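You operate a simulated robot arm through the tools that you are given. There is no shell and no other tool.

The job below is to be done with a simulated robot arm. You get a single attempt, and the scene is never put back.

TASK
Butter the middle of the tin's base, set the ring over it and shut the clip.
Fine: brush back first. Set down upright: pastry brush. A coat counts when it lies all over at full strength: go over it till it gets no stronger.

The check looks at the end state, three seconds after you hand in, the way a careful person would. Anything else that was tipped, shoved, dropped, spilled or broken makes it a failure.

THE ROBOT
A 7-joint arm with a three-finger gripper on a trunk, on a base that moves. Base frame: it is fixed to the floor where the robot stands at the start and does not move with it; the origin is under the middle of the robot, x ahead of it, y to its left, z up. Readings come in m, degrees, newtons and seconds.
With the tool pointing down near the work surface it reaches from about 0.12 to 0.88 m from the robot's upright axis, wherever it stands. Its first joint turns from -166.0 to 166.0 degrees. Places, roughly: butter dish [0, 3.25, 1]; cake tin base [0, 3.5, 1]; cake tin ring [-0.25, 3.75, 1]; clip of the cake tin [-0.1, 3.8, 1]; pastry brush [0.25, 3.5, 1]. Payload 2.94 kg.
Tool frame: the origin (TCP) lies between the finger pads and is the grasp point; the fingertips stand 0.03 m ahead of it; z points along the fingers, y is the line along which they close. The gripper opens to 0.132 m; its body begins 0.107 m behind the TCP.
Orientation is told as [roll, pitch, yaw] about the base's x, y, z axes, in that order, counted from this pose: with the fingers straight down and closing along the base's y, the tool's x points along the base's -x, its y along +y and its z along -z.

THE INTERFACE
- The arm moves only by the tool apply_moves. Its argument "plan" is a list of rows, each a list of 3 entries, a list of its own where there are three numbers: the shift along the base's x, y, z in m, then the turn, a rotation vector about the base's x, y, z in degrees, then the finger opening in m, from 0 to 0.132. In form: [[[tx, ty, tz], [wx, wy, wz], fingers], ...]. A call has 1 to 20 rows; each row is the pose to reach, as a shift and turn from the pose commanded when the call began. Each row takes 0.2 s and may step no farther than 0.05 m and 8.6 degrees from the row before; otherwise, or with a gripper value out of range, the whole call is refused. A pose out of reach is approached as far as the arm can. The call stops where the force on the tool passes 40 N (or 10 N more than at its start, if that is more) or the arm is blocked; 0.2 s more then pass. The fingers move at their own pace (about 0.0374 m/s each) and stop on an object; they squeeze with about 31 N. The grip force told is the motor's: it shows also when the fingers shut on nothing. Time passes only in rows, and 0.2 s behind the last, so rows that repeat a pose let the fingers close. The reply holds the time, the measured pose of the TCP, the force on the tool along the base axes, the opening and the grip force, in the units named above and with some noise, with the torque about the TCP (base axes, N m) and any sound that the robot's microphone picked up, and new pictures: "views" is both (left out), scene, wrist or none.
- Cameras (640 x 400 px; columns grow to the right, rows downward): "scene" is now at [0.0528, 0.1687, 1.7575]; the picture's right is [-0.24, -0.97, 0.00], its down [-0.63, 0.16, -0.76] and it looks along [0.74, -0.18, -0.65] (base axes); focal length 285 px, centre (320, 200). "wrist" rides on the gripper at [0.072, 0.003, -0.144] in the tool frame; the picture's right is [-0.04, 1.00, 0.00], its down [-0.88, -0.04, -0.48] and it looks along [-0.48, -0.02, 0.88] (tool axes); focal length 256 px, centre (320, 200). There is no depth. A picture from a camera that has moved, and an enlarged one, comes with that camera's place and axes in the base frame and with its lens.
- raise_lower(by): moves the trunk up (or, below 0, down) by that many m; the arm and the scene camera ride with it, the base frame stays. It gives what a move gives, with no picture.
- base_move(legs): drives the robot by 1 to 6 legs, each [ahead, left, turn to the left] in m, m and degrees, along the robot's own axes; the way and the turn of a leg run together, so that a leg with both is an arc; at most 1.5 m and 180 degrees a leg. The arm and the cameras ride along, it lands a little off, and it stops where it bumps. It gives what a move gives, and a new picture of the scene camera.
- turn_head(pan, tilt): turns the head with the scene camera to pan (to the left, within 143 degrees either way) and tilt (down, from -29 to 69), counted from straight ahead of the robot. It gives what a move gives, and a new picture of the scene camera.
- enlarge(camera, box): a new picture of the part [left, top, right, bottom] of that camera's present view, enlarged. The clock stands still meanwhile.
- finish_job(): hands the job in; it is judged then, once.

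Nothing tells you exact positions but the pictures and the camera data. Unless the task says otherwise, let go and move clear before handing in.

The tools are called as a command line: name --argument value ..., lists and objects as JSON in quotes. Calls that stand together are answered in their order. apply_moves: Moves the arm, as the interface text tells. Its arguments: {"type":"object","properties":{"plan":{"type":"array","items":{"type":"array"}},"views":{"type":"string","enum":["both","scene","wrist","none"]}},"required":["plan"]} The other tools are called the same way: raise_lower (by) moves the trunk up or down; base_move (legs) drives the base; turn_head (pan, tilt) turns the head that bears the scene camera; enlarge (camera, box) takes an enlarged picture of a part of a camera's view; finish_job () hands the job in.

At the start:

```text
t: 0.0
ee_pos: [0.5796, -0.0394, 1.1899]
tcp_rot: [-0.1, 0.0, 0.0]
force: [0.6, -0.8, -0.1]
torque: [0.0, 0.03, 0.01]
finger_gap: 0.1321
grasp_force: 0.1
trunk travel left (down, up): [-0.25, 0.29]
robot x, y, heading: [-0.0021, -0.0029, -0.0]
head pan, tilt (commanded): [-13.8, 40.6]
```

scene: 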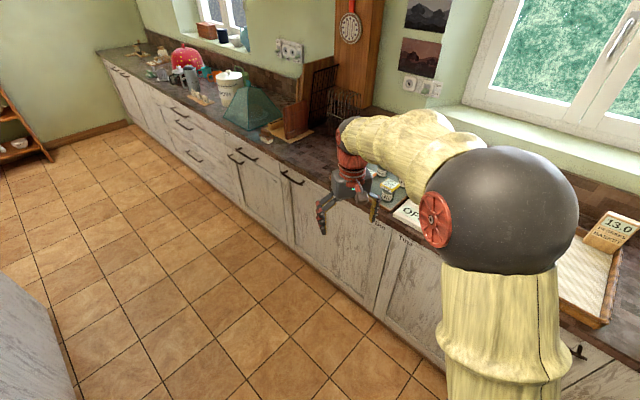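
wrist: 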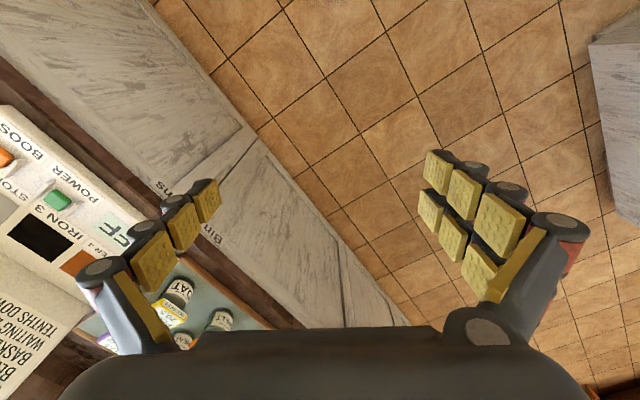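

I see a long worktop running from in front of me away to the left; the tin parts should be about 3.5 m to my left. First I look that way with the head before driving.

turn_head --pan 60 --tilt 25

turn_head --pan 95 --tilt 25

```text
t: 1.5
ee_pos: [0.5804, -0.0399, 1.1899]
tcp_rot: [0.0, 0.0, 0.1]
force: [0.0, 0.2, -0.8]
torque: [0.01, 0.02, 0.02]
finger_gap: 0.1317
grasp_force: 0.1
trunk travel left (down, up): [-0.25, 0.29]
robot x, y, heading: [0.001, -0.0008, -0.2]
head pan, tilt (commanded): [60.0, 25.0]
camera scene: at [0.0168, 0.2686, 1.7818], right [0.87, -0.5, 0.0], down [-0.21, -0.37, -0.91], along [0.45, 0.78, -0.42], focal length 285 px, centre (320, 200)
```

scene: 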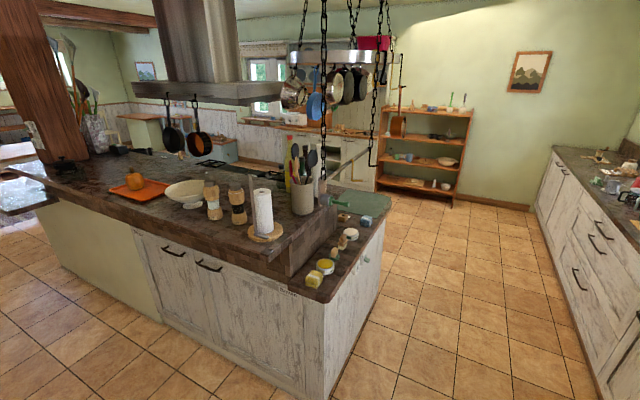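

```text
t: 2.5
ee_pos: [0.5804, -0.0391, 1.1907]
tcp_rot: [0.0, 0.1, 0.1]
force: [-0.2, 0.6, -0.5]
torque: [0.04, -0.02, -0.01]
finger_gap: 0.132
grasp_force: 0.0
trunk travel left (down, up): [-0.25, 0.29]
robot x, y, heading: [0.001, -0.0004, -0.0]
head pan, tilt (commanded): [95.0, 25.0]
camera scene: at [-0.0373, 0.2807, 1.7818], right [1.0, 0.09, 0.0], down [0.04, -0.42, -0.91], along [-0.08, 0.9, -0.42], focal length 285 px, centre (320, 200)
```

scene: 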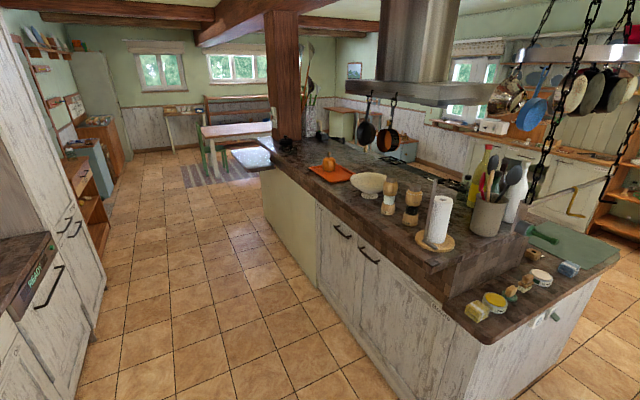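

The given places project onto the far end of the island or just beyond it. I enlarge that region to see.

enlarge --camera "scene" --box '[240, 80, 440, 205]'

enlarge --camera "scene" --box '[400, 150, 640, 300]'

```text
3.20 times, centred on (340, 142) of scene
camera zoom: at [-0.0373, 0.2807, 1.7818], right [1.0, 0.09, 0.0], down [0.04, -0.42, -0.91], along [-0.08, 0.9, -0.42], focal length 913 px, centre (256, 384)
```

zoom: 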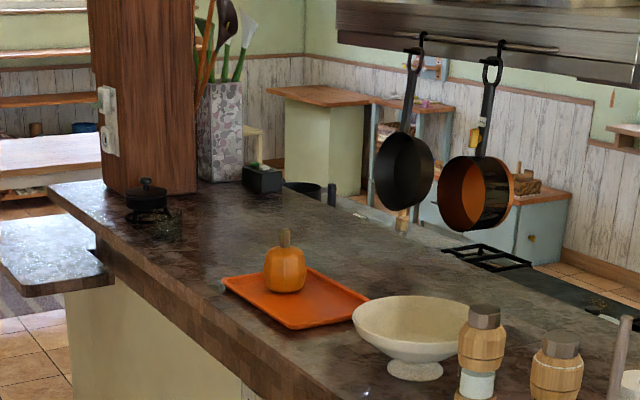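

```text
2.67 times, centred on (520, 225) of scene
camera zoom: at [-0.0373, 0.2807, 1.7818], right [1.0, 0.09, 0.0], down [0.04, -0.42, -0.91], along [-0.08, 0.9, -0.42], focal length 761 px, centre (-213, 133)
```

zoom: 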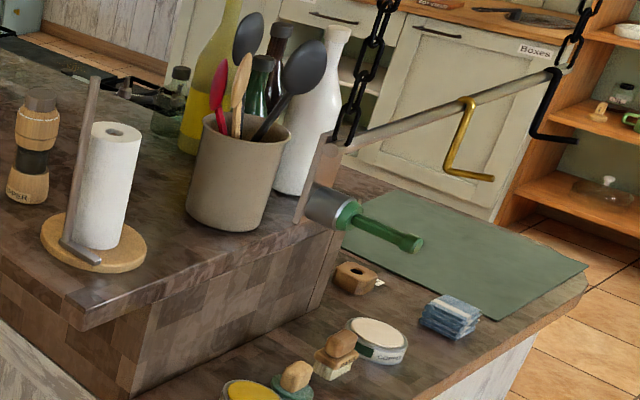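

The kitchen stands about 30° to my axes: the tin parts seem to be on the lower, far side of the island, so I'll turn 30° left and drive round the island's near end. I look ahead before each stretch.

base_move --legs '[[0, 0, 30]]'

turn_head --pan 10 --tilt 35

```text
t: 4.3
ee_pos: [0.5225, 0.2535, 1.1904]
tcp_rot: [0.0, 0.0, 29.7]
force: [0.4, 0.6, 0.2]
torque: [-0.05, 0.0, -0.01]
finger_gap: 0.1323
grasp_force: 0.2
trunk travel left (down, up): [-0.25, 0.29]
robot x, y, heading: [-0.0024, -0.0017, 29.5]
head pan, tilt (commanded): [95.0, 25.0]
camera scene: at [-0.1723, 0.225, 1.7818], right [0.82, 0.57, 0.0], down [0.24, -0.35, -0.91], along [-0.52, 0.74, -0.42], focal length 285 px, centre (320, 200)
```

scene: 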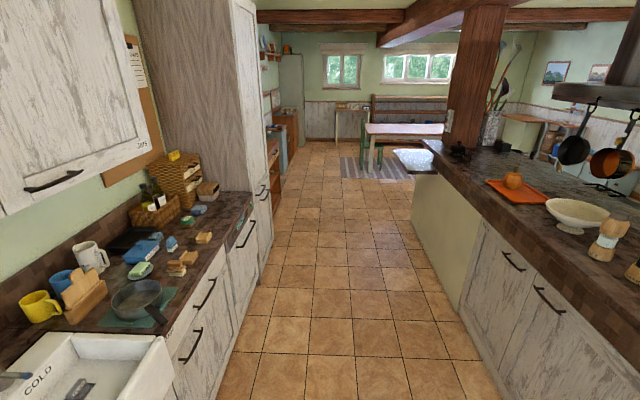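

```text
t: 5.9
ee_pos: [0.5236, 0.2527, 1.1894]
tcp_rot: [0.0, 0.1, 29.8]
force: [-0.7, 0.8, -0.4]
torque: [0.02, -0.01, -0.01]
finger_gap: 0.132
grasp_force: 0.1
trunk travel left (down, up): [-0.25, 0.29]
robot x, y, heading: [0.0005, 0.0009, 29.6]
head pan, tilt (commanded): [10.0, 35.0]
camera scene: at [-0.0521, 0.2056, 1.766], right [0.64, -0.77, 0.0], down [-0.44, -0.37, -0.82], along [0.63, 0.52, -0.57], focal length 285 px, centre (320, 200)
```

scene: 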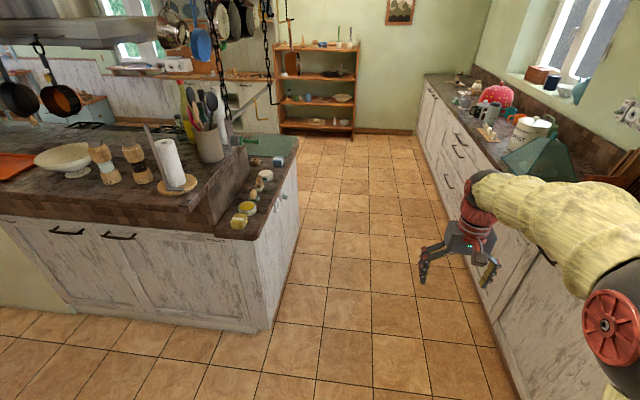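

The aisle ahead is clear to the shelf on the far wall, and the kitchen's grid lies about 37° to base x. I square up to it and drive ahead past the island's end.

base_move --legs '[[0, 0, 7.3], [1.5, -0.15, 0], [1.5, 0, 0]]'

turn_head --pan 100 --tilt 30

```text
refused: leg 2 is longer than a leg can be; nothing moved
```

```text
t: 7.6
ee_pos: [0.523, 0.2535, 1.191]
tcp_rot: [0.0, 0.1, 29.8]
force: [-0.4, 0.4, -0.2]
torque: [-0.03, 0.03, -0.01]
finger_gap: 0.1322
grasp_force: 0.0
trunk travel left (down, up): [-0.25, 0.29]
robot x, y, heading: [-0.0034, -0.0027, 30.1]
head pan, tilt (commanded): [100.0, 30.0]
camera scene: at [-0.1775, 0.2188, 1.7738], right [0.77, 0.64, 0.0], down [0.32, -0.38, -0.87], along [-0.55, 0.67, -0.5], focal length 285 px, centre (320, 200)
```

scene: 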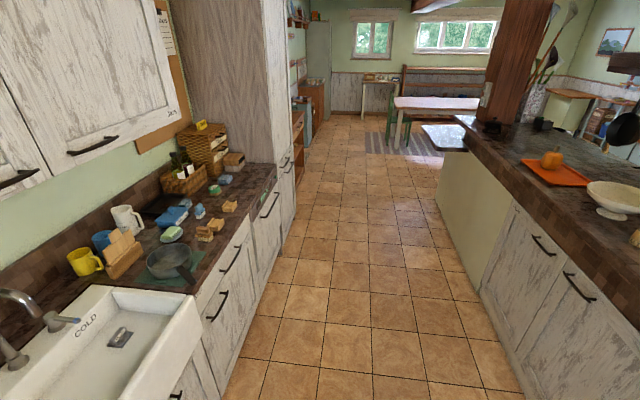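

A leg was a hair too long, so nothing moved. I repeat it with shorter legs.

base_move --legs '[[0, 0, 7], [1.45, -0.15, 0], [1.45, 0, 0]]'

```text
t: 22.2
ee_pos: [2.8702, 1.9769, 1.1892]
tcp_rot: [0.0, 0.0, 38.0]
force: [-1.0, 0.4, 0.1]
torque: [-0.01, -0.02, 0.02]
finger_gap: 0.1319
grasp_force: 0.0
trunk travel left (down, up): [-0.25, 0.29]
robot x, y, heading: [2.3883, 1.6509, 37.9]
head pan, tilt (commanded): [100.0, 30.0]
camera scene: at [2.1805, 1.8421, 1.7738], right [0.67, 0.74, 0.0], down [0.37, -0.33, -0.87], along [-0.64, 0.58, -0.5], focal length 285 px, centre (320, 200)
```

scene: 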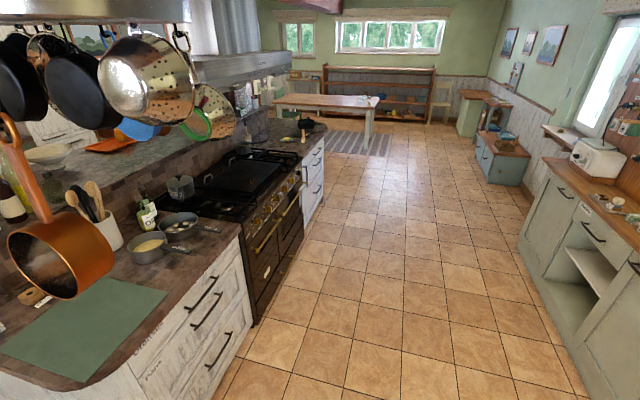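

The tin's place lies on the counter past the range, at the island's far end. I strafe left along the aisle beside it in steps.

base_move --legs '[[0, 1.4, 0]]'

turn_head --pan 110 --tilt 40

```text
t: 29.1
ee_pos: [2.0181, 3.0657, 1.1909]
tcp_rot: [0.0, 0.0, 38.1]
force: [0.0, -0.2, 0.4]
torque: [0.01, 0.02, 0.01]
finger_gap: 0.1324
grasp_force: 0.0
trunk travel left (down, up): [-0.25, 0.29]
robot x, y, heading: [1.5358, 2.7384, 38.2]
head pan, tilt (commanded): [100.0, 30.0]
camera scene: at [1.3294, 2.9297, 1.7738], right [0.67, 0.74, 0.0], down [0.37, -0.33, -0.87], along [-0.64, 0.58, -0.5], focal length 285 px, centre (320, 200)
```

scene: 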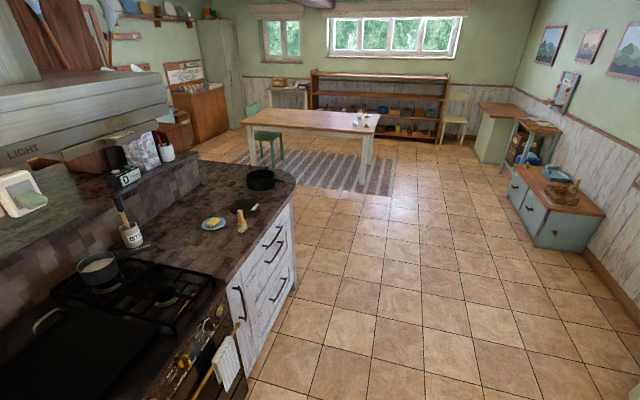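

```text
t: 29.8
ee_pos: [2.0186, 3.0653, 1.1908]
tcp_rot: [0.0, -0.1, 38.1]
force: [0.7, -0.1, 0.3]
torque: [-0.01, -0.03, 0.0]
finger_gap: 0.132
grasp_force: 0.1
trunk travel left (down, up): [-0.25, 0.29]
robot x, y, heading: [1.5381, 2.7383, 38.0]
head pan, tilt (commanded): [110.0, 40.0]
camera scene: at [1.3247, 2.9142, 1.7585], right [0.53, 0.85, 0.0], down [0.54, -0.34, -0.77], along [-0.65, 0.41, -0.64], focal length 285 px, centre (320, 200)
```

scene: 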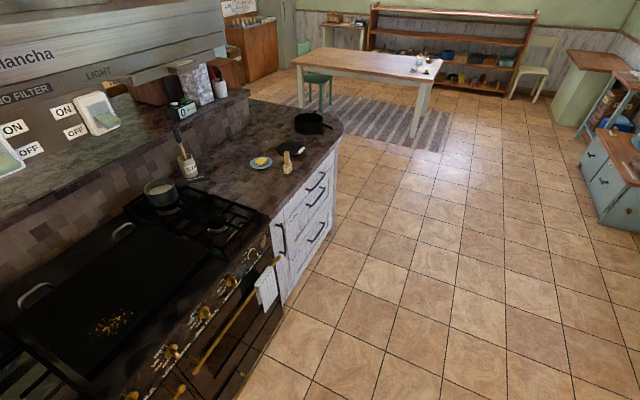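

enlarge --camera "scene" --box '[230, 95, 350, 185]'

enlarge --camera "scene" --box '[120, 50, 350, 230]'

```text
4.44 times, centred on (290, 140) of scene
camera zoom: at [1.3247, 2.9142, 1.7585], right [0.53, 0.85, 0.0], down [0.54, -0.34, -0.77], along [-0.65, 0.41, -0.64], focal length 1268 px, centre (453, 467)
```

zoom: 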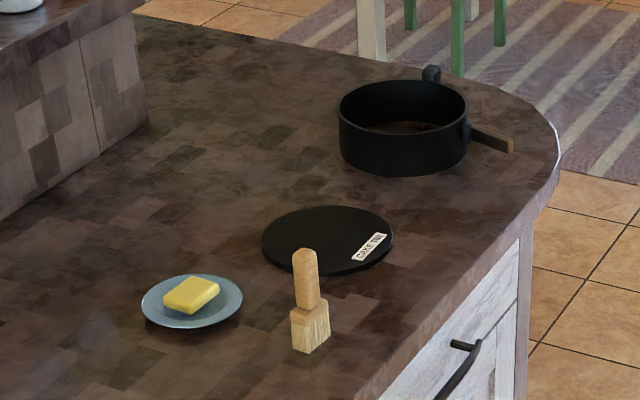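

```text
2.22 times, centred on (235, 140) of scene
camera zoom: at [1.3247, 2.9142, 1.7585], right [0.53, 0.85, 0.0], down [0.54, -0.34, -0.77], along [-0.65, 0.41, -0.64], focal length 634 px, centre (509, 333)
```

zoom: 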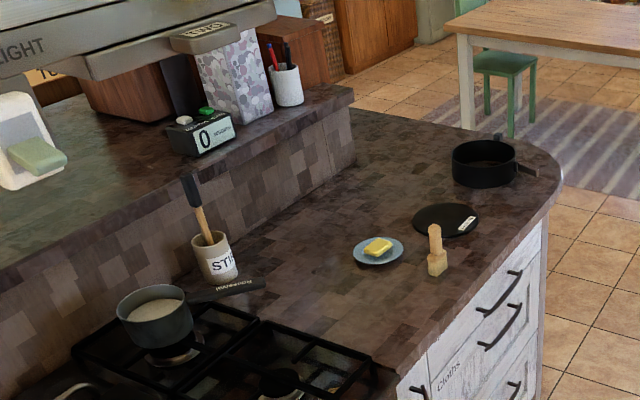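

Now I can see it all at the island's end: butter on a blue plate, the pastry brush standing on its bristles, the black base disc and the ring with its lever. I raise the trunk a little for clearance, strafe level with them and turn to face them.

raise_lower --by 0.1

base_move --legs '[[0, 0.85, 0], [0, 0.8, 0]]'

```text
t: 31.1
ee_pos: [2.0172, 3.0646, 1.2892]
tcp_rot: [0.0, -0.1, 38.2]
force: [0.6, 0.2, 0.0]
torque: [-0.02, 0.04, 0.01]
finger_gap: 0.132
grasp_force: 0.0
trunk travel left (down, up): [-0.35, 0.19]
robot x, y, heading: [1.5382, 2.7425, 37.9]
head pan, tilt (commanded): [110.0, 40.0]
```

```text
t: 39.5
ee_pos: [1.0248, 4.3605, 1.2897]
tcp_rot: [0.0, 0.0, 37.5]
force: [0.4, 0.8, 0.0]
torque: [-0.01, 0.02, 0.01]
finger_gap: 0.1319
grasp_force: 0.0
trunk travel left (down, up): [-0.35, 0.19]
robot x, y, heading: [0.5418, 4.035, 37.3]
head pan, tilt (commanded): [110.0, 40.0]
camera scene: at [0.3308, 4.2162, 1.8584], right [0.54, 0.84, 0.0], down [0.54, -0.35, -0.77], along [-0.65, 0.41, -0.64], focal length 285 px, centre (320, 200)
```

scene: 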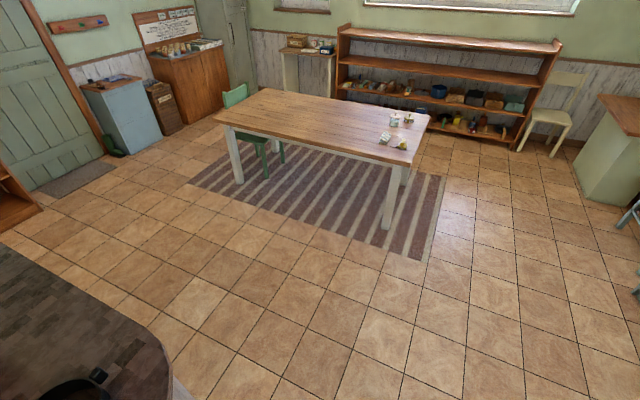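

The way is clear. I turn left to face the counter and tip the head down at the work.

base_move --legs '[[0, 0, 90], [0, 0, 90]]'

turn_head --pan 0 --tilt 50

```text
t: 47.5
ee_pos: [0.0528, 3.7234, 1.2913]
tcp_rot: [0.0, 0.0, -143.2]
force: [-0.9, 0.3, 0.6]
torque: [-0.03, 0.01, 0.0]
finger_gap: 0.132
grasp_force: 0.1
trunk travel left (down, up): [-0.35, 0.19]
robot x, y, heading: [0.538, 4.0399, -143.6]
head pan, tilt (commanded): [110.0, 40.0]
camera scene: at [0.7502, 3.8555, 1.8585], right [-0.55, -0.84, 0.0], down [-0.54, 0.35, -0.77], along [0.64, -0.42, -0.64], focal length 285 px, centre (320, 200)
```

scene: 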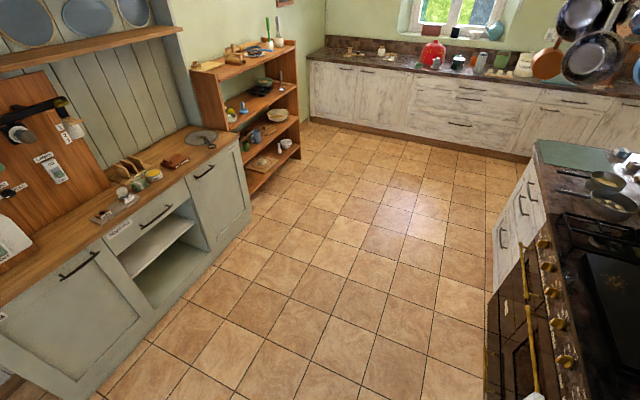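

```text
t: 49.4
ee_pos: [0.0523, 3.7233, 1.2904]
tcp_rot: [-0.1, 0.0, -143.3]
force: [-0.1, 0.5, 0.2]
torque: [-0.03, 0.01, -0.01]
finger_gap: 0.1321
grasp_force: 0.1
trunk travel left (down, up): [-0.35, 0.19]
robot x, y, heading: [0.5401, 4.0352, -143.0]
head pan, tilt (commanded): [0.0, 50.0]
camera scene: at [0.6174, 3.8563, 1.8443], right [-0.6, 0.8, 0.0], down [0.61, 0.46, -0.64], along [-0.52, -0.38, -0.77], focal length 285 px, centre (320, 200)
```

scene: 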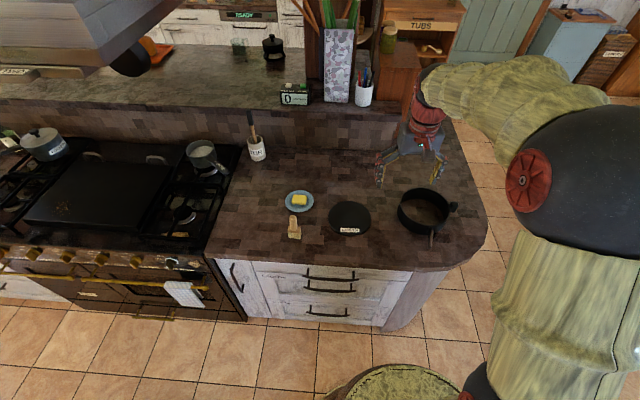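

Good view now: plate with butter, brush, base disc and ring in a row on the counter, the lever of the ring pointing towards me. I take close pictures from both cameras to fix positions.

apply_moves --plan '[[[0, 0, 0], [0, 0, 0], 0.132]]' --views "wrist"

enlarge --camera "scene" --box '[270, 160, 480, 280]'

```text
t: 49.8
ee_pos: [0.0518, 3.7225, 1.2895]
tcp_rot: [0.0, 0.0, -143.3]
force: [0.7, -0.9, -0.1]
torque: [-0.02, -0.01, -0.01]
finger_gap: 0.1322
grasp_force: 0.0
trunk travel left (down, up): [-0.35, 0.19]
robot x, y, heading: [0.5408, 4.042, -143.2]
head pan, tilt (commanded): [0.0, 50.0]
camera wrist: at [0.1147, 3.7647, 1.4338], right [0.56, -0.83, 0.0], down [-0.73, -0.49, 0.48], along [-0.39, -0.27, -0.88], focal length 256 px, centre (320, 200)
```

wrist: 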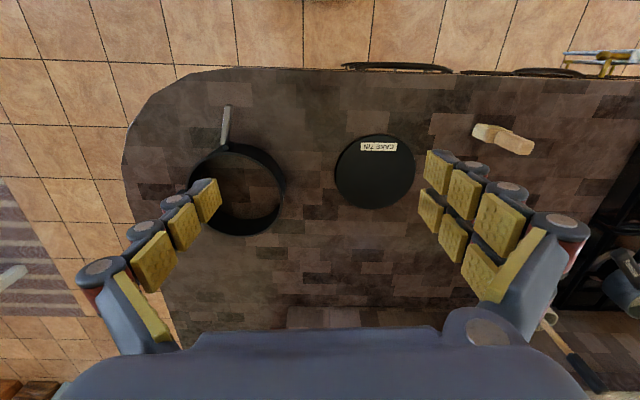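

```text
3.05 times, centred on (375, 220) of scene
camera zoom: at [0.6173, 3.8563, 1.8443], right [-0.6, 0.8, 0.0], down [0.61, 0.46, -0.64], along [-0.52, -0.38, -0.77], focal length 870 px, centre (152, 139)
```

zoom: 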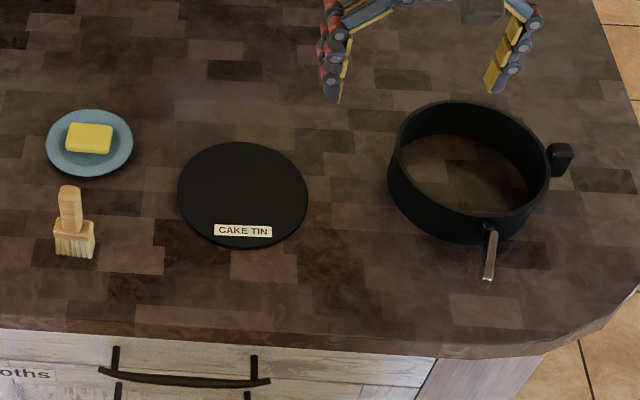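

Stereo from the two views puts the disc at about (0.01, 3.55, 0.925) and the brush near (0.20, 3.42), its top at about 1.04; the butter is near the end of my reach. I shift the base a little nearer and to its left.

base_move --legs '[[0.07, 0.12, 0]]'

enlarge --camera "scene" --box '[200, 120, 500, 307]'

```text
t: 51.1
ee_pos: [0.0683, 3.5842, 1.2893]
tcp_rot: [-0.1, 0.0, -143.2]
force: [-0.3, -0.7, -0.5]
torque: [0.07, 0.0, 0.05]
finger_gap: 0.132
grasp_force: 0.0
trunk travel left (down, up): [-0.35, 0.19]
robot x, y, heading: [0.559, 3.9029, -143.2]
head pan, tilt (commanded): [0.0, 50.0]
camera scene: at [0.6325, 3.7173, 1.8441], right [-0.6, 0.8, 0.0], down [0.61, 0.46, -0.64], along [-0.51, -0.38, -0.77], focal length 285 px, centre (320, 200)
```

scene: 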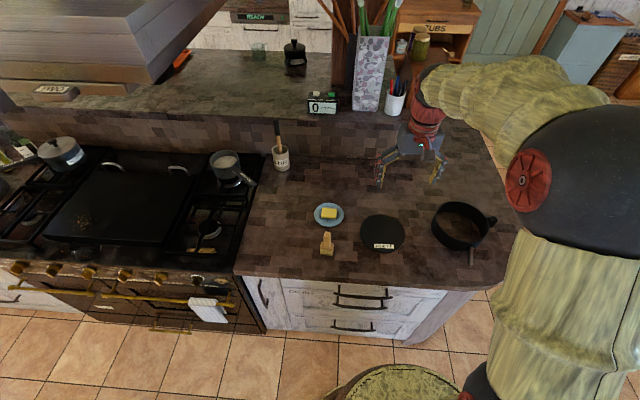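

```text
2.13 times, centred on (350, 214) of scene
camera zoom: at [0.6325, 3.7173, 1.8441], right [-0.6, 0.8, 0.0], down [0.61, 0.46, -0.64], along [-0.51, -0.38, -0.77], focal length 609 px, centre (256, 171)
```

zoom: 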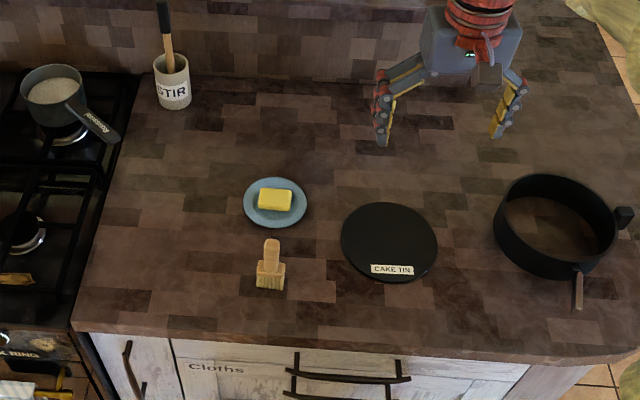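

Now I swing the wrist camera over the ring to study the ring, its clip and the lever.

apply_moves --plan '[[[-0.004, 0.044, 0], [0, 0, 0], 0.132], [[-0.008, 0.088, 0], [0, 0, 0], 0.132], [[-0.012, 0.132, 0], [0, 0, 0], 0.132], [[-0.016, 0.176, 0], [0, 0, 0], 0.132], [[-0.02, 0.22, 0], [0, 0, 0], 0.132], [[-0.024, 0.264, 0], [0, 0, 0], 0.132], [[-0.028, 0.308, 0], [0, 0, 0], 0.132], [[-0.028, 0.308, 0], [0, 0, 0], 0.132]]' --views "wrist"

enlarge --camera "wrist" --box '[220, 80, 460, 240]'

```text
t: 52.9
ee_pos: [0.0405, 3.8953, 1.2893]
tcp_rot: [0.0, 0.0, -143.3]
force: [-0.1, 0.2, 0.0]
torque: [0.03, -0.02, 0.03]
finger_gap: 0.1321
grasp_force: 0.0
trunk travel left (down, up): [-0.35, 0.19]
robot x, y, heading: [0.557, 3.8985, -143.2]
head pan, tilt (commanded): [0.0, 50.0]
camera wrist: at [0.1018, 3.9358, 1.4336], right [0.56, -0.83, 0.0], down [-0.73, -0.5, 0.48], along [-0.39, -0.27, -0.88], focal length 256 px, centre (320, 200)
```

wrist: 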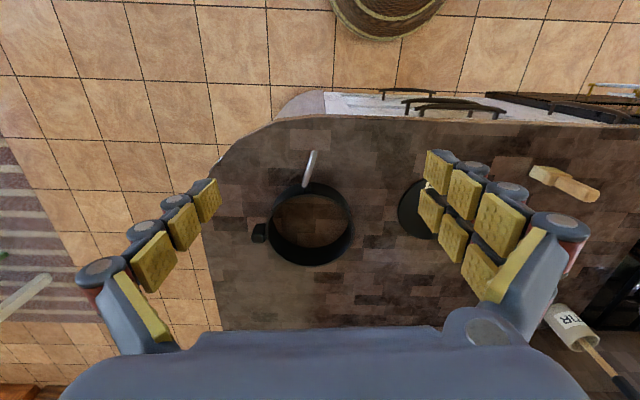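

```text
2.50 times, centred on (340, 160) of wrist
camera zoom: at [0.1018, 3.9358, 1.4336], right [0.56, -0.83, 0.0], down [-0.73, -0.5, 0.48], along [-0.39, -0.27, -0.88], focal length 640 px, centre (270, 300)
```

zoom: 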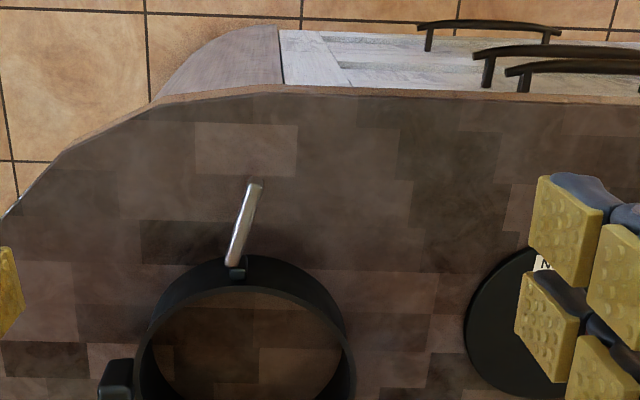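

enlarge --camera "wrist" --box '[240, 140, 376, 276]'

enlarge --camera "scene" --box '[420, 185, 510, 275]'

```text
2.94 times, centred on (308, 208) of wrist
camera zoom: at [0.1018, 3.9358, 1.4336], right [0.56, -0.83, 0.0], down [-0.73, -0.5, 0.48], along [-0.39, -0.27, -0.88], focal length 753 px, centre (355, 176)
```

zoom: 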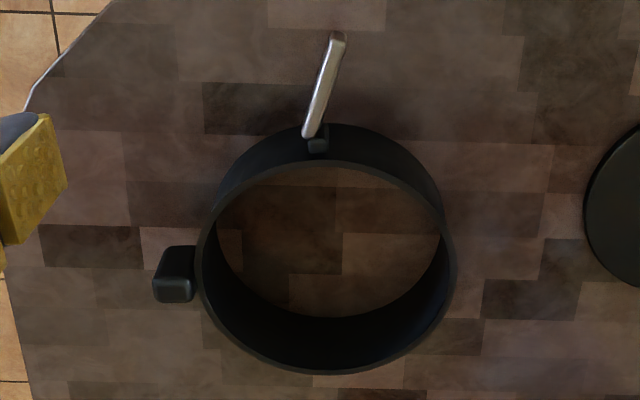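

```text
4.44 times, centred on (465, 230) of scene
camera zoom: at [0.6324, 3.719, 1.8443], right [-0.6, 0.8, 0.0], down [0.61, 0.46, -0.64], along [-0.51, -0.38, -0.77], focal length 1268 px, centre (-324, 67)
```

zoom: 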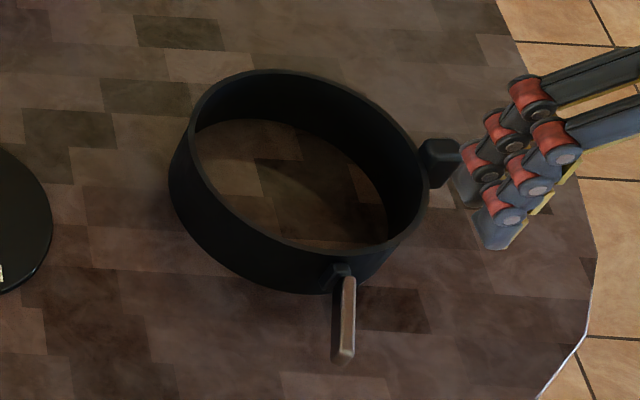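

The ring's lever pivots on a block facing me and sticks out open at about z 0.96; ring centre is near (-0.18, 3.77), rim top about 0.98. Next I look at the brush, butter and disc from above.

apply_moves --plan '[[[0.024, -0.042, 0], [0, 0, 0], 0.1], [[0.048, -0.084, 0], [0, 0, 0], 0.1], [[0.072, -0.126, 0], [0, 0, 0], 0.1], [[0.096, -0.168, 0], [0, 0, 0], 0.1], [[0.12, -0.21, 0], [0, 0, 0], 0.1], [[0.144, -0.252, 0], [0, 0, 0], 0.1], [[0.168, -0.294, 0], [0, 0, 0], 0.1], [[0.192, -0.336, 0], [0, 0, 0], 0.1], [[0.216, -0.378, 0], [0, 0, 0], 0.1], [[0.216, -0.378, 0], [0, 0, 0], 0.1]]' --views "wrist"

enlarge --camera "wrist" --box '[220, 60, 480, 260]'

enlarge --camera "scene" --box '[300, 190, 420, 265]'

```text
t: 55.1
ee_pos: [0.2579, 3.5166, 1.2907]
tcp_rot: [0.0, 0.1, -143.2]
force: [-0.1, -0.3, 0.1]
torque: [-0.05, 0.01, -0.01]
finger_gap: 0.1
grasp_force: 0.1
trunk travel left (down, up): [-0.35, 0.19]
robot x, y, heading: [0.5552, 3.8989, -143.3]
head pan, tilt (commanded): [0.0, 50.0]
camera wrist: at [0.3187, 3.558, 1.4339], right [0.56, -0.83, 0.0], down [-0.73, -0.5, 0.48], along [-0.39, -0.27, -0.88], focal length 256 px, centre (320, 200)
```

wrist: 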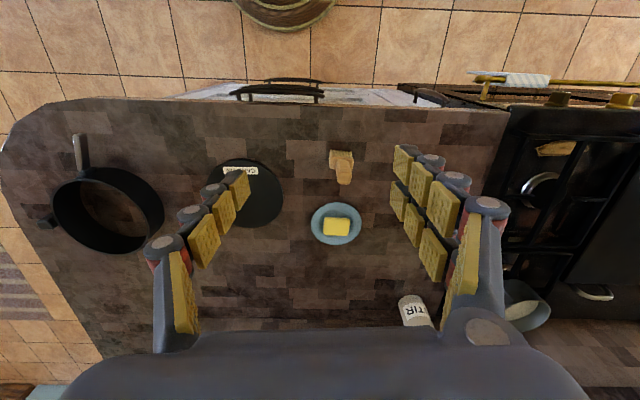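

```text
2.00 times, centred on (350, 160) of wrist
camera zoom: at [0.3187, 3.558, 1.4339], right [0.56, -0.83, 0.0], down [-0.73, -0.5, 0.48], along [-0.39, -0.27, -0.88], focal length 512 px, centre (260, 280)
```

zoom: 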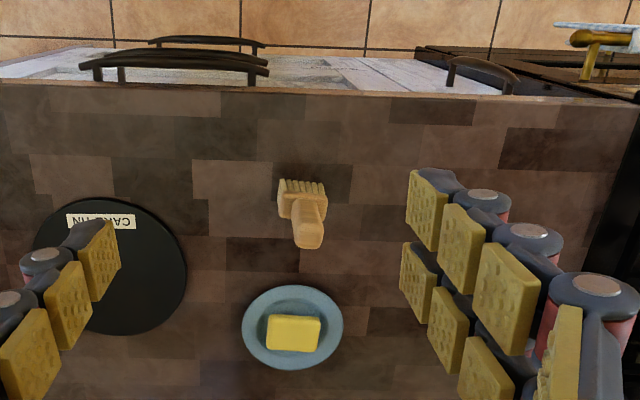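

```text
5.33 times, centred on (360, 228) of scene
camera zoom: at [0.6325, 3.7196, 1.8443], right [-0.6, 0.8, 0.0], down [0.61, 0.46, -0.64], along [-0.51, -0.38, -0.77], focal length 1522 px, centre (107, 53)
```

zoom: 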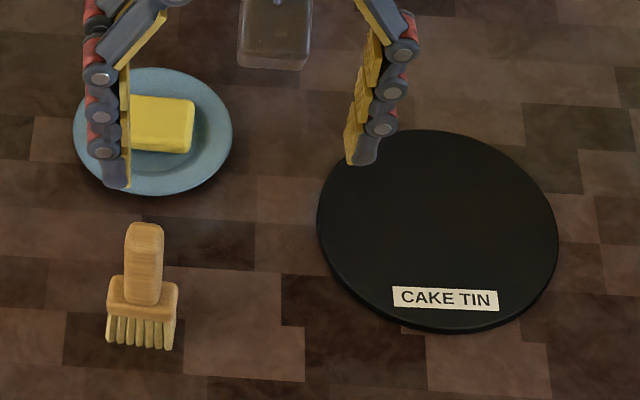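

The brush handle is about 2 cm thick, centre near (0.190, 3.420), top near 1.03, with the wide side of the bristles along my closing line. I go above it with open fingers and check the centring.

apply_moves --plan '[[[-0.022, -0.032, -0.02], [0, 0, 0], 0.1], [[-0.045, -0.065, -0.04], [0, 0, 0], 0.1], [[-0.0676, -0.0971, -0.06], [0, 0, 0], 0.09], [[-0.0676, -0.0971, -0.1], [0, 0, 0], 0.09], [[-0.0676, -0.0971, -0.14], [0, 0, 0], 0.08], [[-0.0676, -0.0971, -0.17], [0, 0, 0], 0.08], [[-0.0676, -0.0971, -0.17], [0, 0, 0], 0.08]]' --views "both"

enlarge --camera "wrist" --box '[220, 100, 420, 300]'

enlarge --camera "scene" --box '[290, 180, 410, 270]'

```text
t: 56.7
ee_pos: [0.1892, 3.4183, 1.1214]
tcp_rot: [0.0, 0.1, -143.2]
force: [0.7, 0.3, 0.3]
torque: [-0.04, 0.04, -0.02]
finger_gap: 0.0797
grasp_force: 0.1
trunk travel left (down, up): [-0.35, 0.19]
robot x, y, heading: [0.555, 3.9044, -143.1]
head pan, tilt (commanded): [0.0, 50.0]
camera scene: at [0.6326, 3.7193, 1.8443], right [-0.6, 0.8, 0.0], down [0.61, 0.46, -0.64], along [-0.51, -0.38, -0.77], focal length 285 px, centre (320, 200)
camera wrist: at [0.2504, 3.4599, 1.2644], right [0.56, -0.83, 0.0], down [-0.73, -0.5, 0.48], along [-0.39, -0.27, -0.88], focal length 256 px, centre (320, 200)
```

scene: 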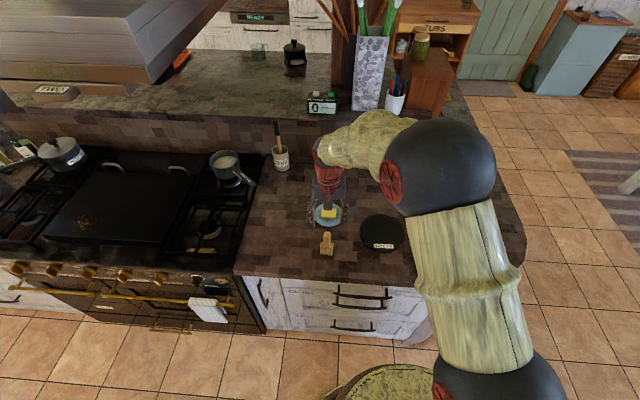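
wrist: 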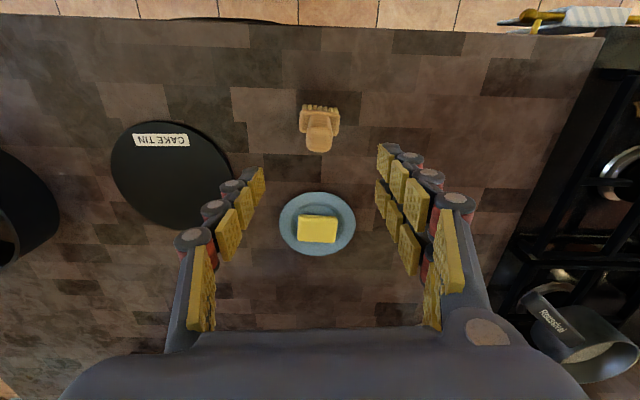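

```text
2.00 times, centred on (320, 200) of wrist
camera zoom: at [0.2504, 3.4599, 1.2644], right [0.56, -0.83, 0.0], down [-0.73, -0.5, 0.48], along [-0.39, -0.27, -0.88], focal length 512 px, centre (320, 200)
```

zoom: 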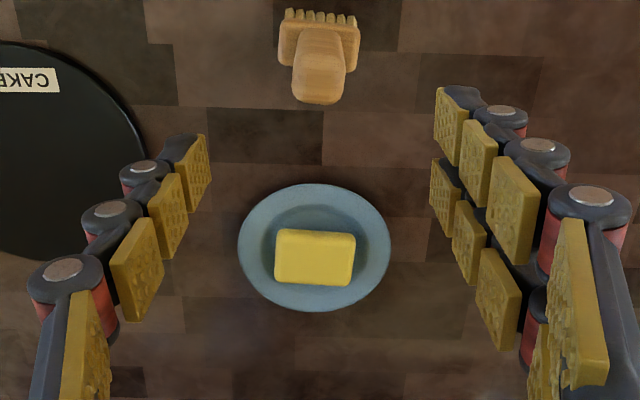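

```text
4.44 times, centred on (350, 225) of scene
camera zoom: at [0.6326, 3.7193, 1.8443], right [-0.6, 0.8, 0.0], down [0.61, 0.46, -0.64], along [-0.51, -0.38, -0.77], focal length 1268 px, centre (187, 89)
```

zoom: 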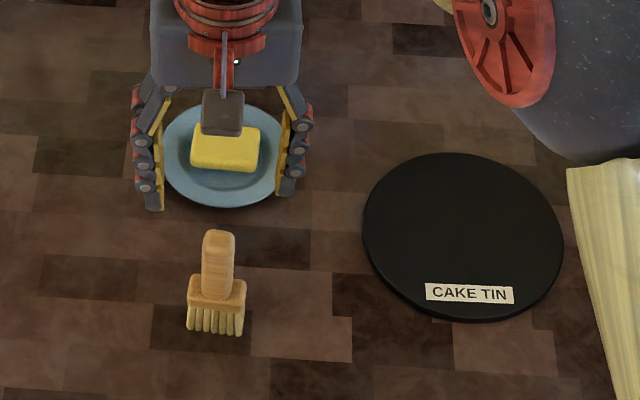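

The brush is centred between the fingers along the closing line and only about 5 mm nearer me. I descend to the handle and close.

apply_moves --plan '[[[0.004, 0.003, -0.03], [0, 0, 0], 0.08], [[0.004, 0.003, -0.06], [0, 0, 0], 0.08], [[0.004, 0.003, -0.09], [0, 0, 0], 0.07], [[0.004, 0.003, -0.112], [0, 0, 0], 0.06], [[0.004, 0.003, -0.112], [0, 0, 0], 0.05]]' --views "both"

enlarge --camera "scene" --box '[290, 190, 390, 270]'

```text
t: 57.9
ee_pos: [0.1929, 3.4207, 1.007]
tcp_rot: [0.0, 0.0, -143.2]
force: [0.0, -0.7, 0.2]
torque: [-0.01, -0.02, 0.01]
finger_gap: 0.0501
grasp_force: 0.1
trunk travel left (down, up): [-0.35, 0.19]
robot x, y, heading: [0.5571, 3.9049, -143.1]
head pan, tilt (commanded): [0.0, 50.0]
camera scene: at [0.6325, 3.7191, 1.8443], right [-0.6, 0.8, 0.0], down [0.61, 0.46, -0.64], along [-0.51, -0.38, -0.77], focal length 285 px, centre (320, 200)
camera wrist: at [0.2544, 3.4621, 1.1504], right [0.56, -0.83, 0.0], down [-0.73, -0.5, 0.48], along [-0.39, -0.27, -0.88], focal length 256 px, centre (320, 200)
```

scene: 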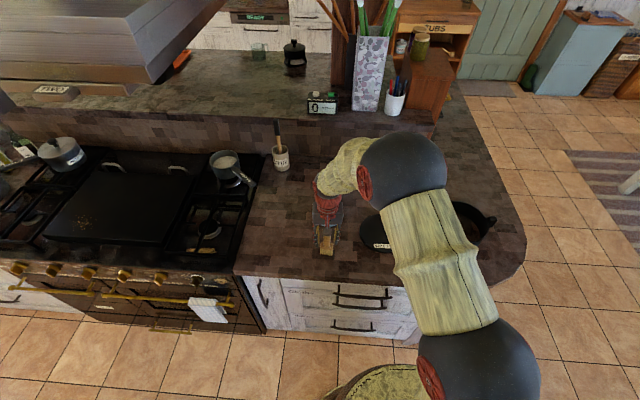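
wrist: 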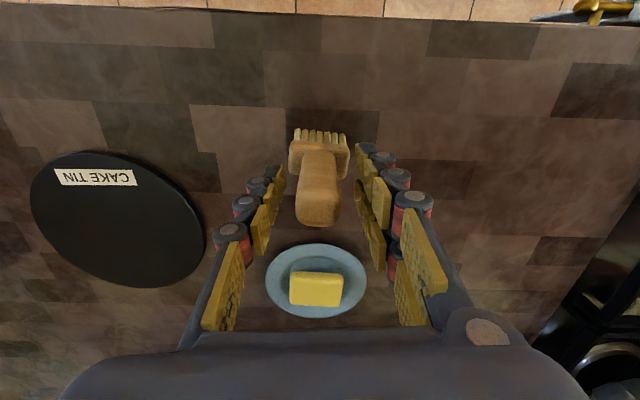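

```text
5.00 times, centred on (340, 230) of scene
camera zoom: at [0.6325, 3.7191, 1.8443], right [-0.6, 0.8, 0.0], down [0.61, 0.46, -0.64], along [-0.51, -0.38, -0.77], focal length 1427 px, centre (220, 50)
```

zoom: 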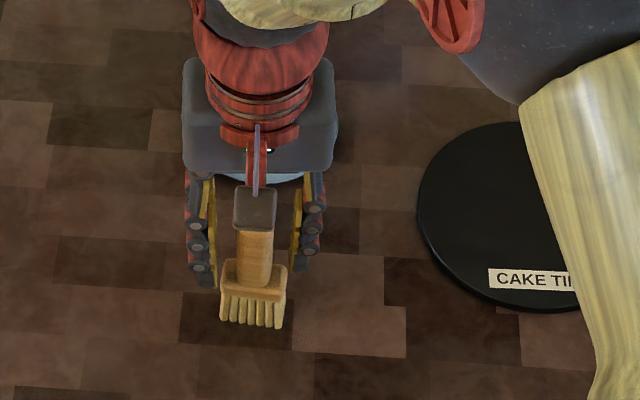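

The handle is centred. I close on it.

apply_moves --plan '[[[0, 0, 0], [0, 0, 0], 0.02], [[0, 0, 0], [0, 0, 0], 0.01], [[0, 0, 0], [0, 0, 0], 0.01], [[0, 0, 0], [0, 0, 0], 0.01]]' --views "both"

enlarge --camera "scene" --box '[290, 190, 390, 270]'

```text
t: 58.9
ee_pos: [0.1925, 3.4221, 1.0069]
tcp_rot: [0.0, 0.1, -143.2]
force: [0.2, -0.5, 0.6]
torque: [-0.01, 0.0, 0.01]
finger_gap: 0.0231
grasp_force: 30.7
trunk travel left (down, up): [-0.35, 0.19]
robot x, y, heading: [0.5597, 3.9007, -143.2]
head pan, tilt (commanded): [0.0, 50.0]
camera scene: at [0.6323, 3.7189, 1.8442], right [-0.6, 0.8, 0.0], down [0.61, 0.46, -0.64], along [-0.51, -0.38, -0.77], focal length 285 px, centre (320, 200)
camera wrist: at [0.2543, 3.462, 1.1506], right [0.56, -0.83, 0.0], down [-0.73, -0.5, 0.48], along [-0.39, -0.27, -0.88], focal length 256 px, centre (320, 200)
```

scene: 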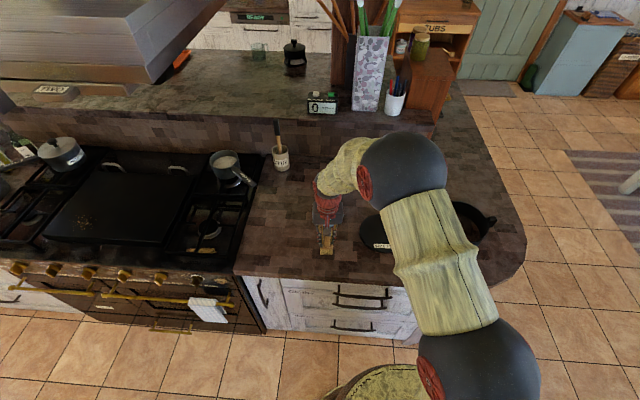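
wrist: 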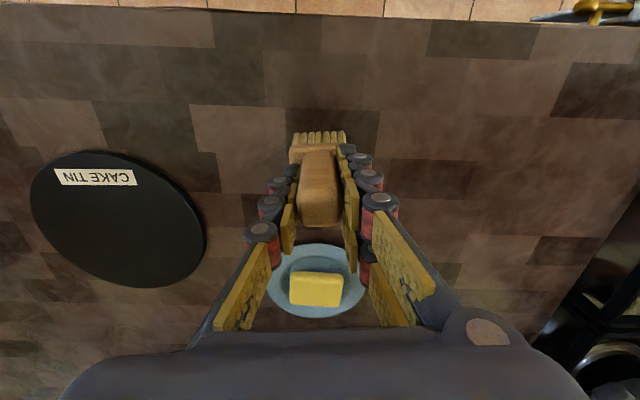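

```text
5.00 times, centred on (340, 230) of scene
camera zoom: at [0.6323, 3.7189, 1.8442], right [-0.6, 0.8, 0.0], down [0.61, 0.46, -0.64], along [-0.51, -0.38, -0.77], focal length 1427 px, centre (220, 50)
```

zoom: 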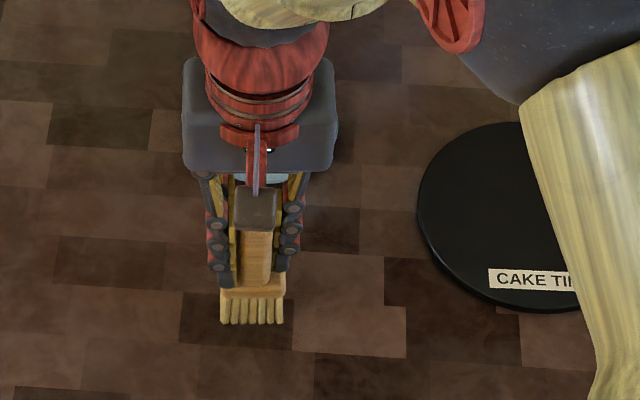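

The grip holds (23 mm gap). I lift the brush straight up and carry it over the butter at about (0.062, 3.337).

apply_moves --plan '[[[0, 0, 0.03], [0, 0, 0], 0.01], [[0, 0, 0.07], [0, 0, 0], 0.01], [[-0.033, -0.0214, 0.075], [0, 0, 0], 0.01], [[-0.066, -0.0428, 0.075], [0, 0, 0], 0.01], [[-0.099, -0.064, 0.075], [0, 0, 0], 0.01], [[-0.1305, -0.0856, 0.075], [0, 0, 0], 0.01], [[-0.1305, -0.0856, 0.06], [0, 0, 0], 0.01], [[-0.1305, -0.0856, 0.06], [0, 0, 0], 0.01]]' --views "both"

enlarge --camera "scene" --box '[280, 160, 400, 250]'

enlarge --camera "wrist" --box '[220, 60, 420, 260]'

```text
t: 60.7
ee_pos: [0.0616, 3.336, 1.0679]
tcp_rot: [0.0, -0.1, -143.2]
force: [-0.4, -0.4, -0.7]
torque: [-0.01, 0.02, 0.03]
finger_gap: 0.0233
grasp_force: 31.5
trunk travel left (down, up): [-0.35, 0.19]
robot x, y, heading: [0.5553, 3.902, -143.0]
head pan, tilt (commanded): [0.0, 50.0]
camera scene: at [0.6322, 3.7188, 1.8443], right [-0.6, 0.8, 0.0], down [0.61, 0.46, -0.64], along [-0.51, -0.38, -0.77], focal length 285 px, centre (320, 200)
camera wrist: at [0.123, 3.3765, 1.2118], right [0.56, -0.83, 0.0], down [-0.73, -0.5, 0.47], along [-0.39, -0.27, -0.88], focal length 256 px, centre (320, 200)
```

scene: 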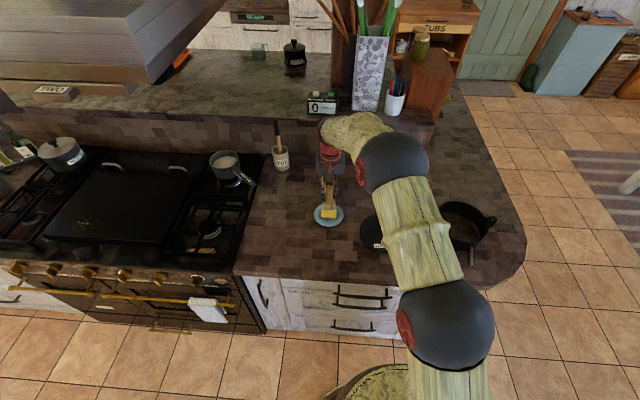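
wrist: 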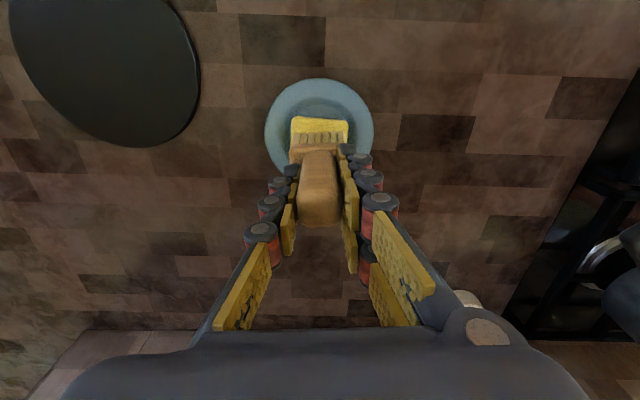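

```text
4.44 times, centred on (340, 205) of scene
camera zoom: at [0.6322, 3.7188, 1.8443], right [-0.6, 0.8, 0.0], down [0.61, 0.46, -0.64], along [-0.51, -0.38, -0.77], focal length 1268 px, centre (231, 178)
```

zoom: 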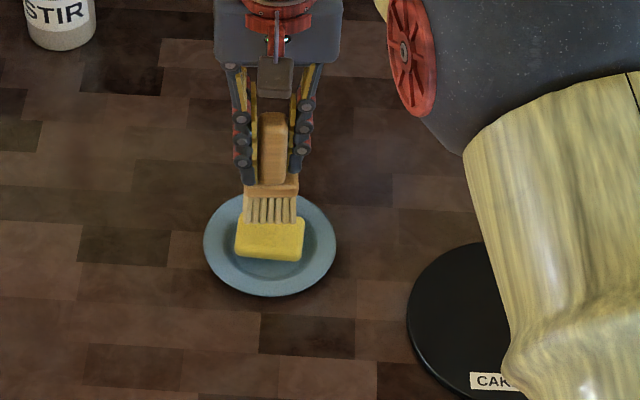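

```text
2.00 times, centred on (320, 160) of wrist
camera zoom: at [0.123, 3.3765, 1.2118], right [0.56, -0.83, 0.0], down [-0.73, -0.5, 0.47], along [-0.39, -0.27, -0.88], focal length 512 px, centre (320, 280)
```

zoom: 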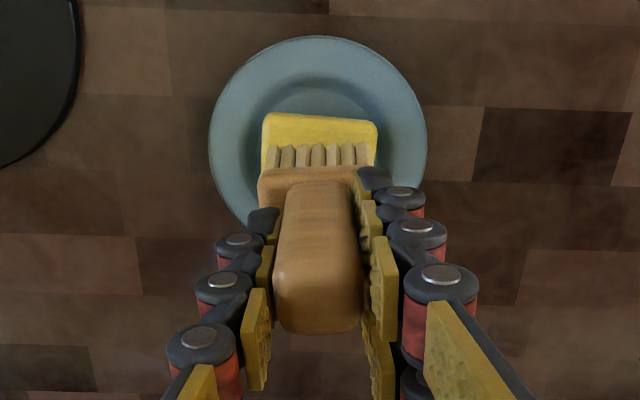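

The bristles hang right over the butter. I lower gently, watching the force.

apply_moves --plan '[[[0.001, 0.001, -0.01], [0, 0, 0], 0.01], [[0.001, 0.001, -0.02], [0, 0, 0], 0.01], [[0.001, 0.001, -0.026], [0, 0, 0], 0.01], [[0.001, 0.001, -0.03], [0, 0, 0], 0.01]]' --views "none"

enlarge --camera "scene" --box '[290, 175, 380, 235]'

```text
t: 61.7
ee_pos: [0.0613, 3.3369, 1.0382]
tcp_rot: [0.1, 0.0, -143.3]
force: [-0.9, -0.1, -0.7]
torque: [-0.02, 0.02, -0.02]
finger_gap: 0.023
grasp_force: 30.6
trunk travel left (down, up): [-0.35, 0.19]
robot x, y, heading: [0.5567, 3.9, -143.6]
head pan, tilt (commanded): [0.0, 50.0]
```

```text
6.67 times, centred on (335, 205) of scene
camera zoom: at [0.6321, 3.7188, 1.8442], right [-0.6, 0.8, 0.0], down [0.61, 0.46, -0.64], along [-0.51, -0.38, -0.77], focal length 1902 px, centre (220, 167)
```

zoom: 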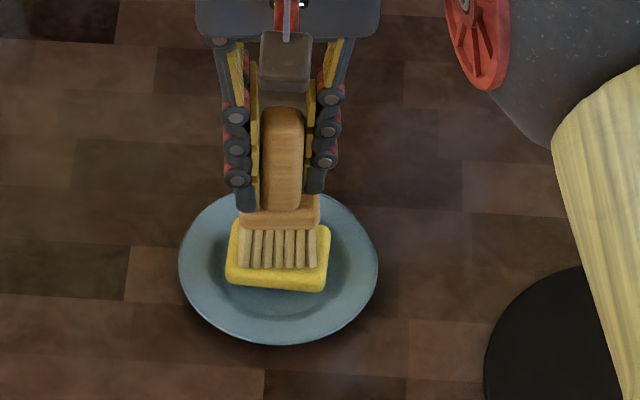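

apply_moves --plan '[[[0, 0, -0.002], [0, 0, 0], 0.01], [[0, 0, -0.004], [0, 0, 0], 0.01], [[0, 0, -0.005], [0, 0, 0], 0.01]]' --views "none"

enlarge --camera "scene" --box '[290, 175, 380, 235]'

```text
t: 62.5
ee_pos: [0.0627, 3.3354, 1.0352]
tcp_rot: [0.1, -0.1, -143.2]
force: [1.0, 0.7, 9.7]
torque: [0.21, -0.22, 0.03]
finger_gap: 0.0232
grasp_force: 30.8
trunk travel left (down, up): [-0.35, 0.19]
robot x, y, heading: [0.5571, 3.9005, -143.0]
head pan, tilt (commanded): [0.0, 50.0]
```

```text
6.67 times, centred on (335, 205) of scene
camera zoom: at [0.633, 3.7198, 1.8444], right [-0.6, 0.8, 0.0], down [0.61, 0.46, -0.64], along [-0.52, -0.39, -0.77], focal length 1902 px, centre (220, 167)
```

zoom: 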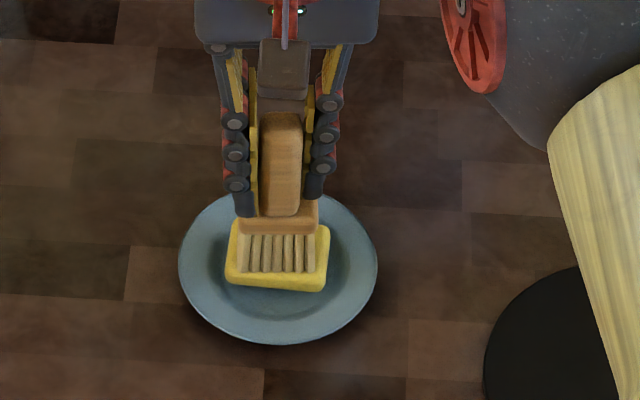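

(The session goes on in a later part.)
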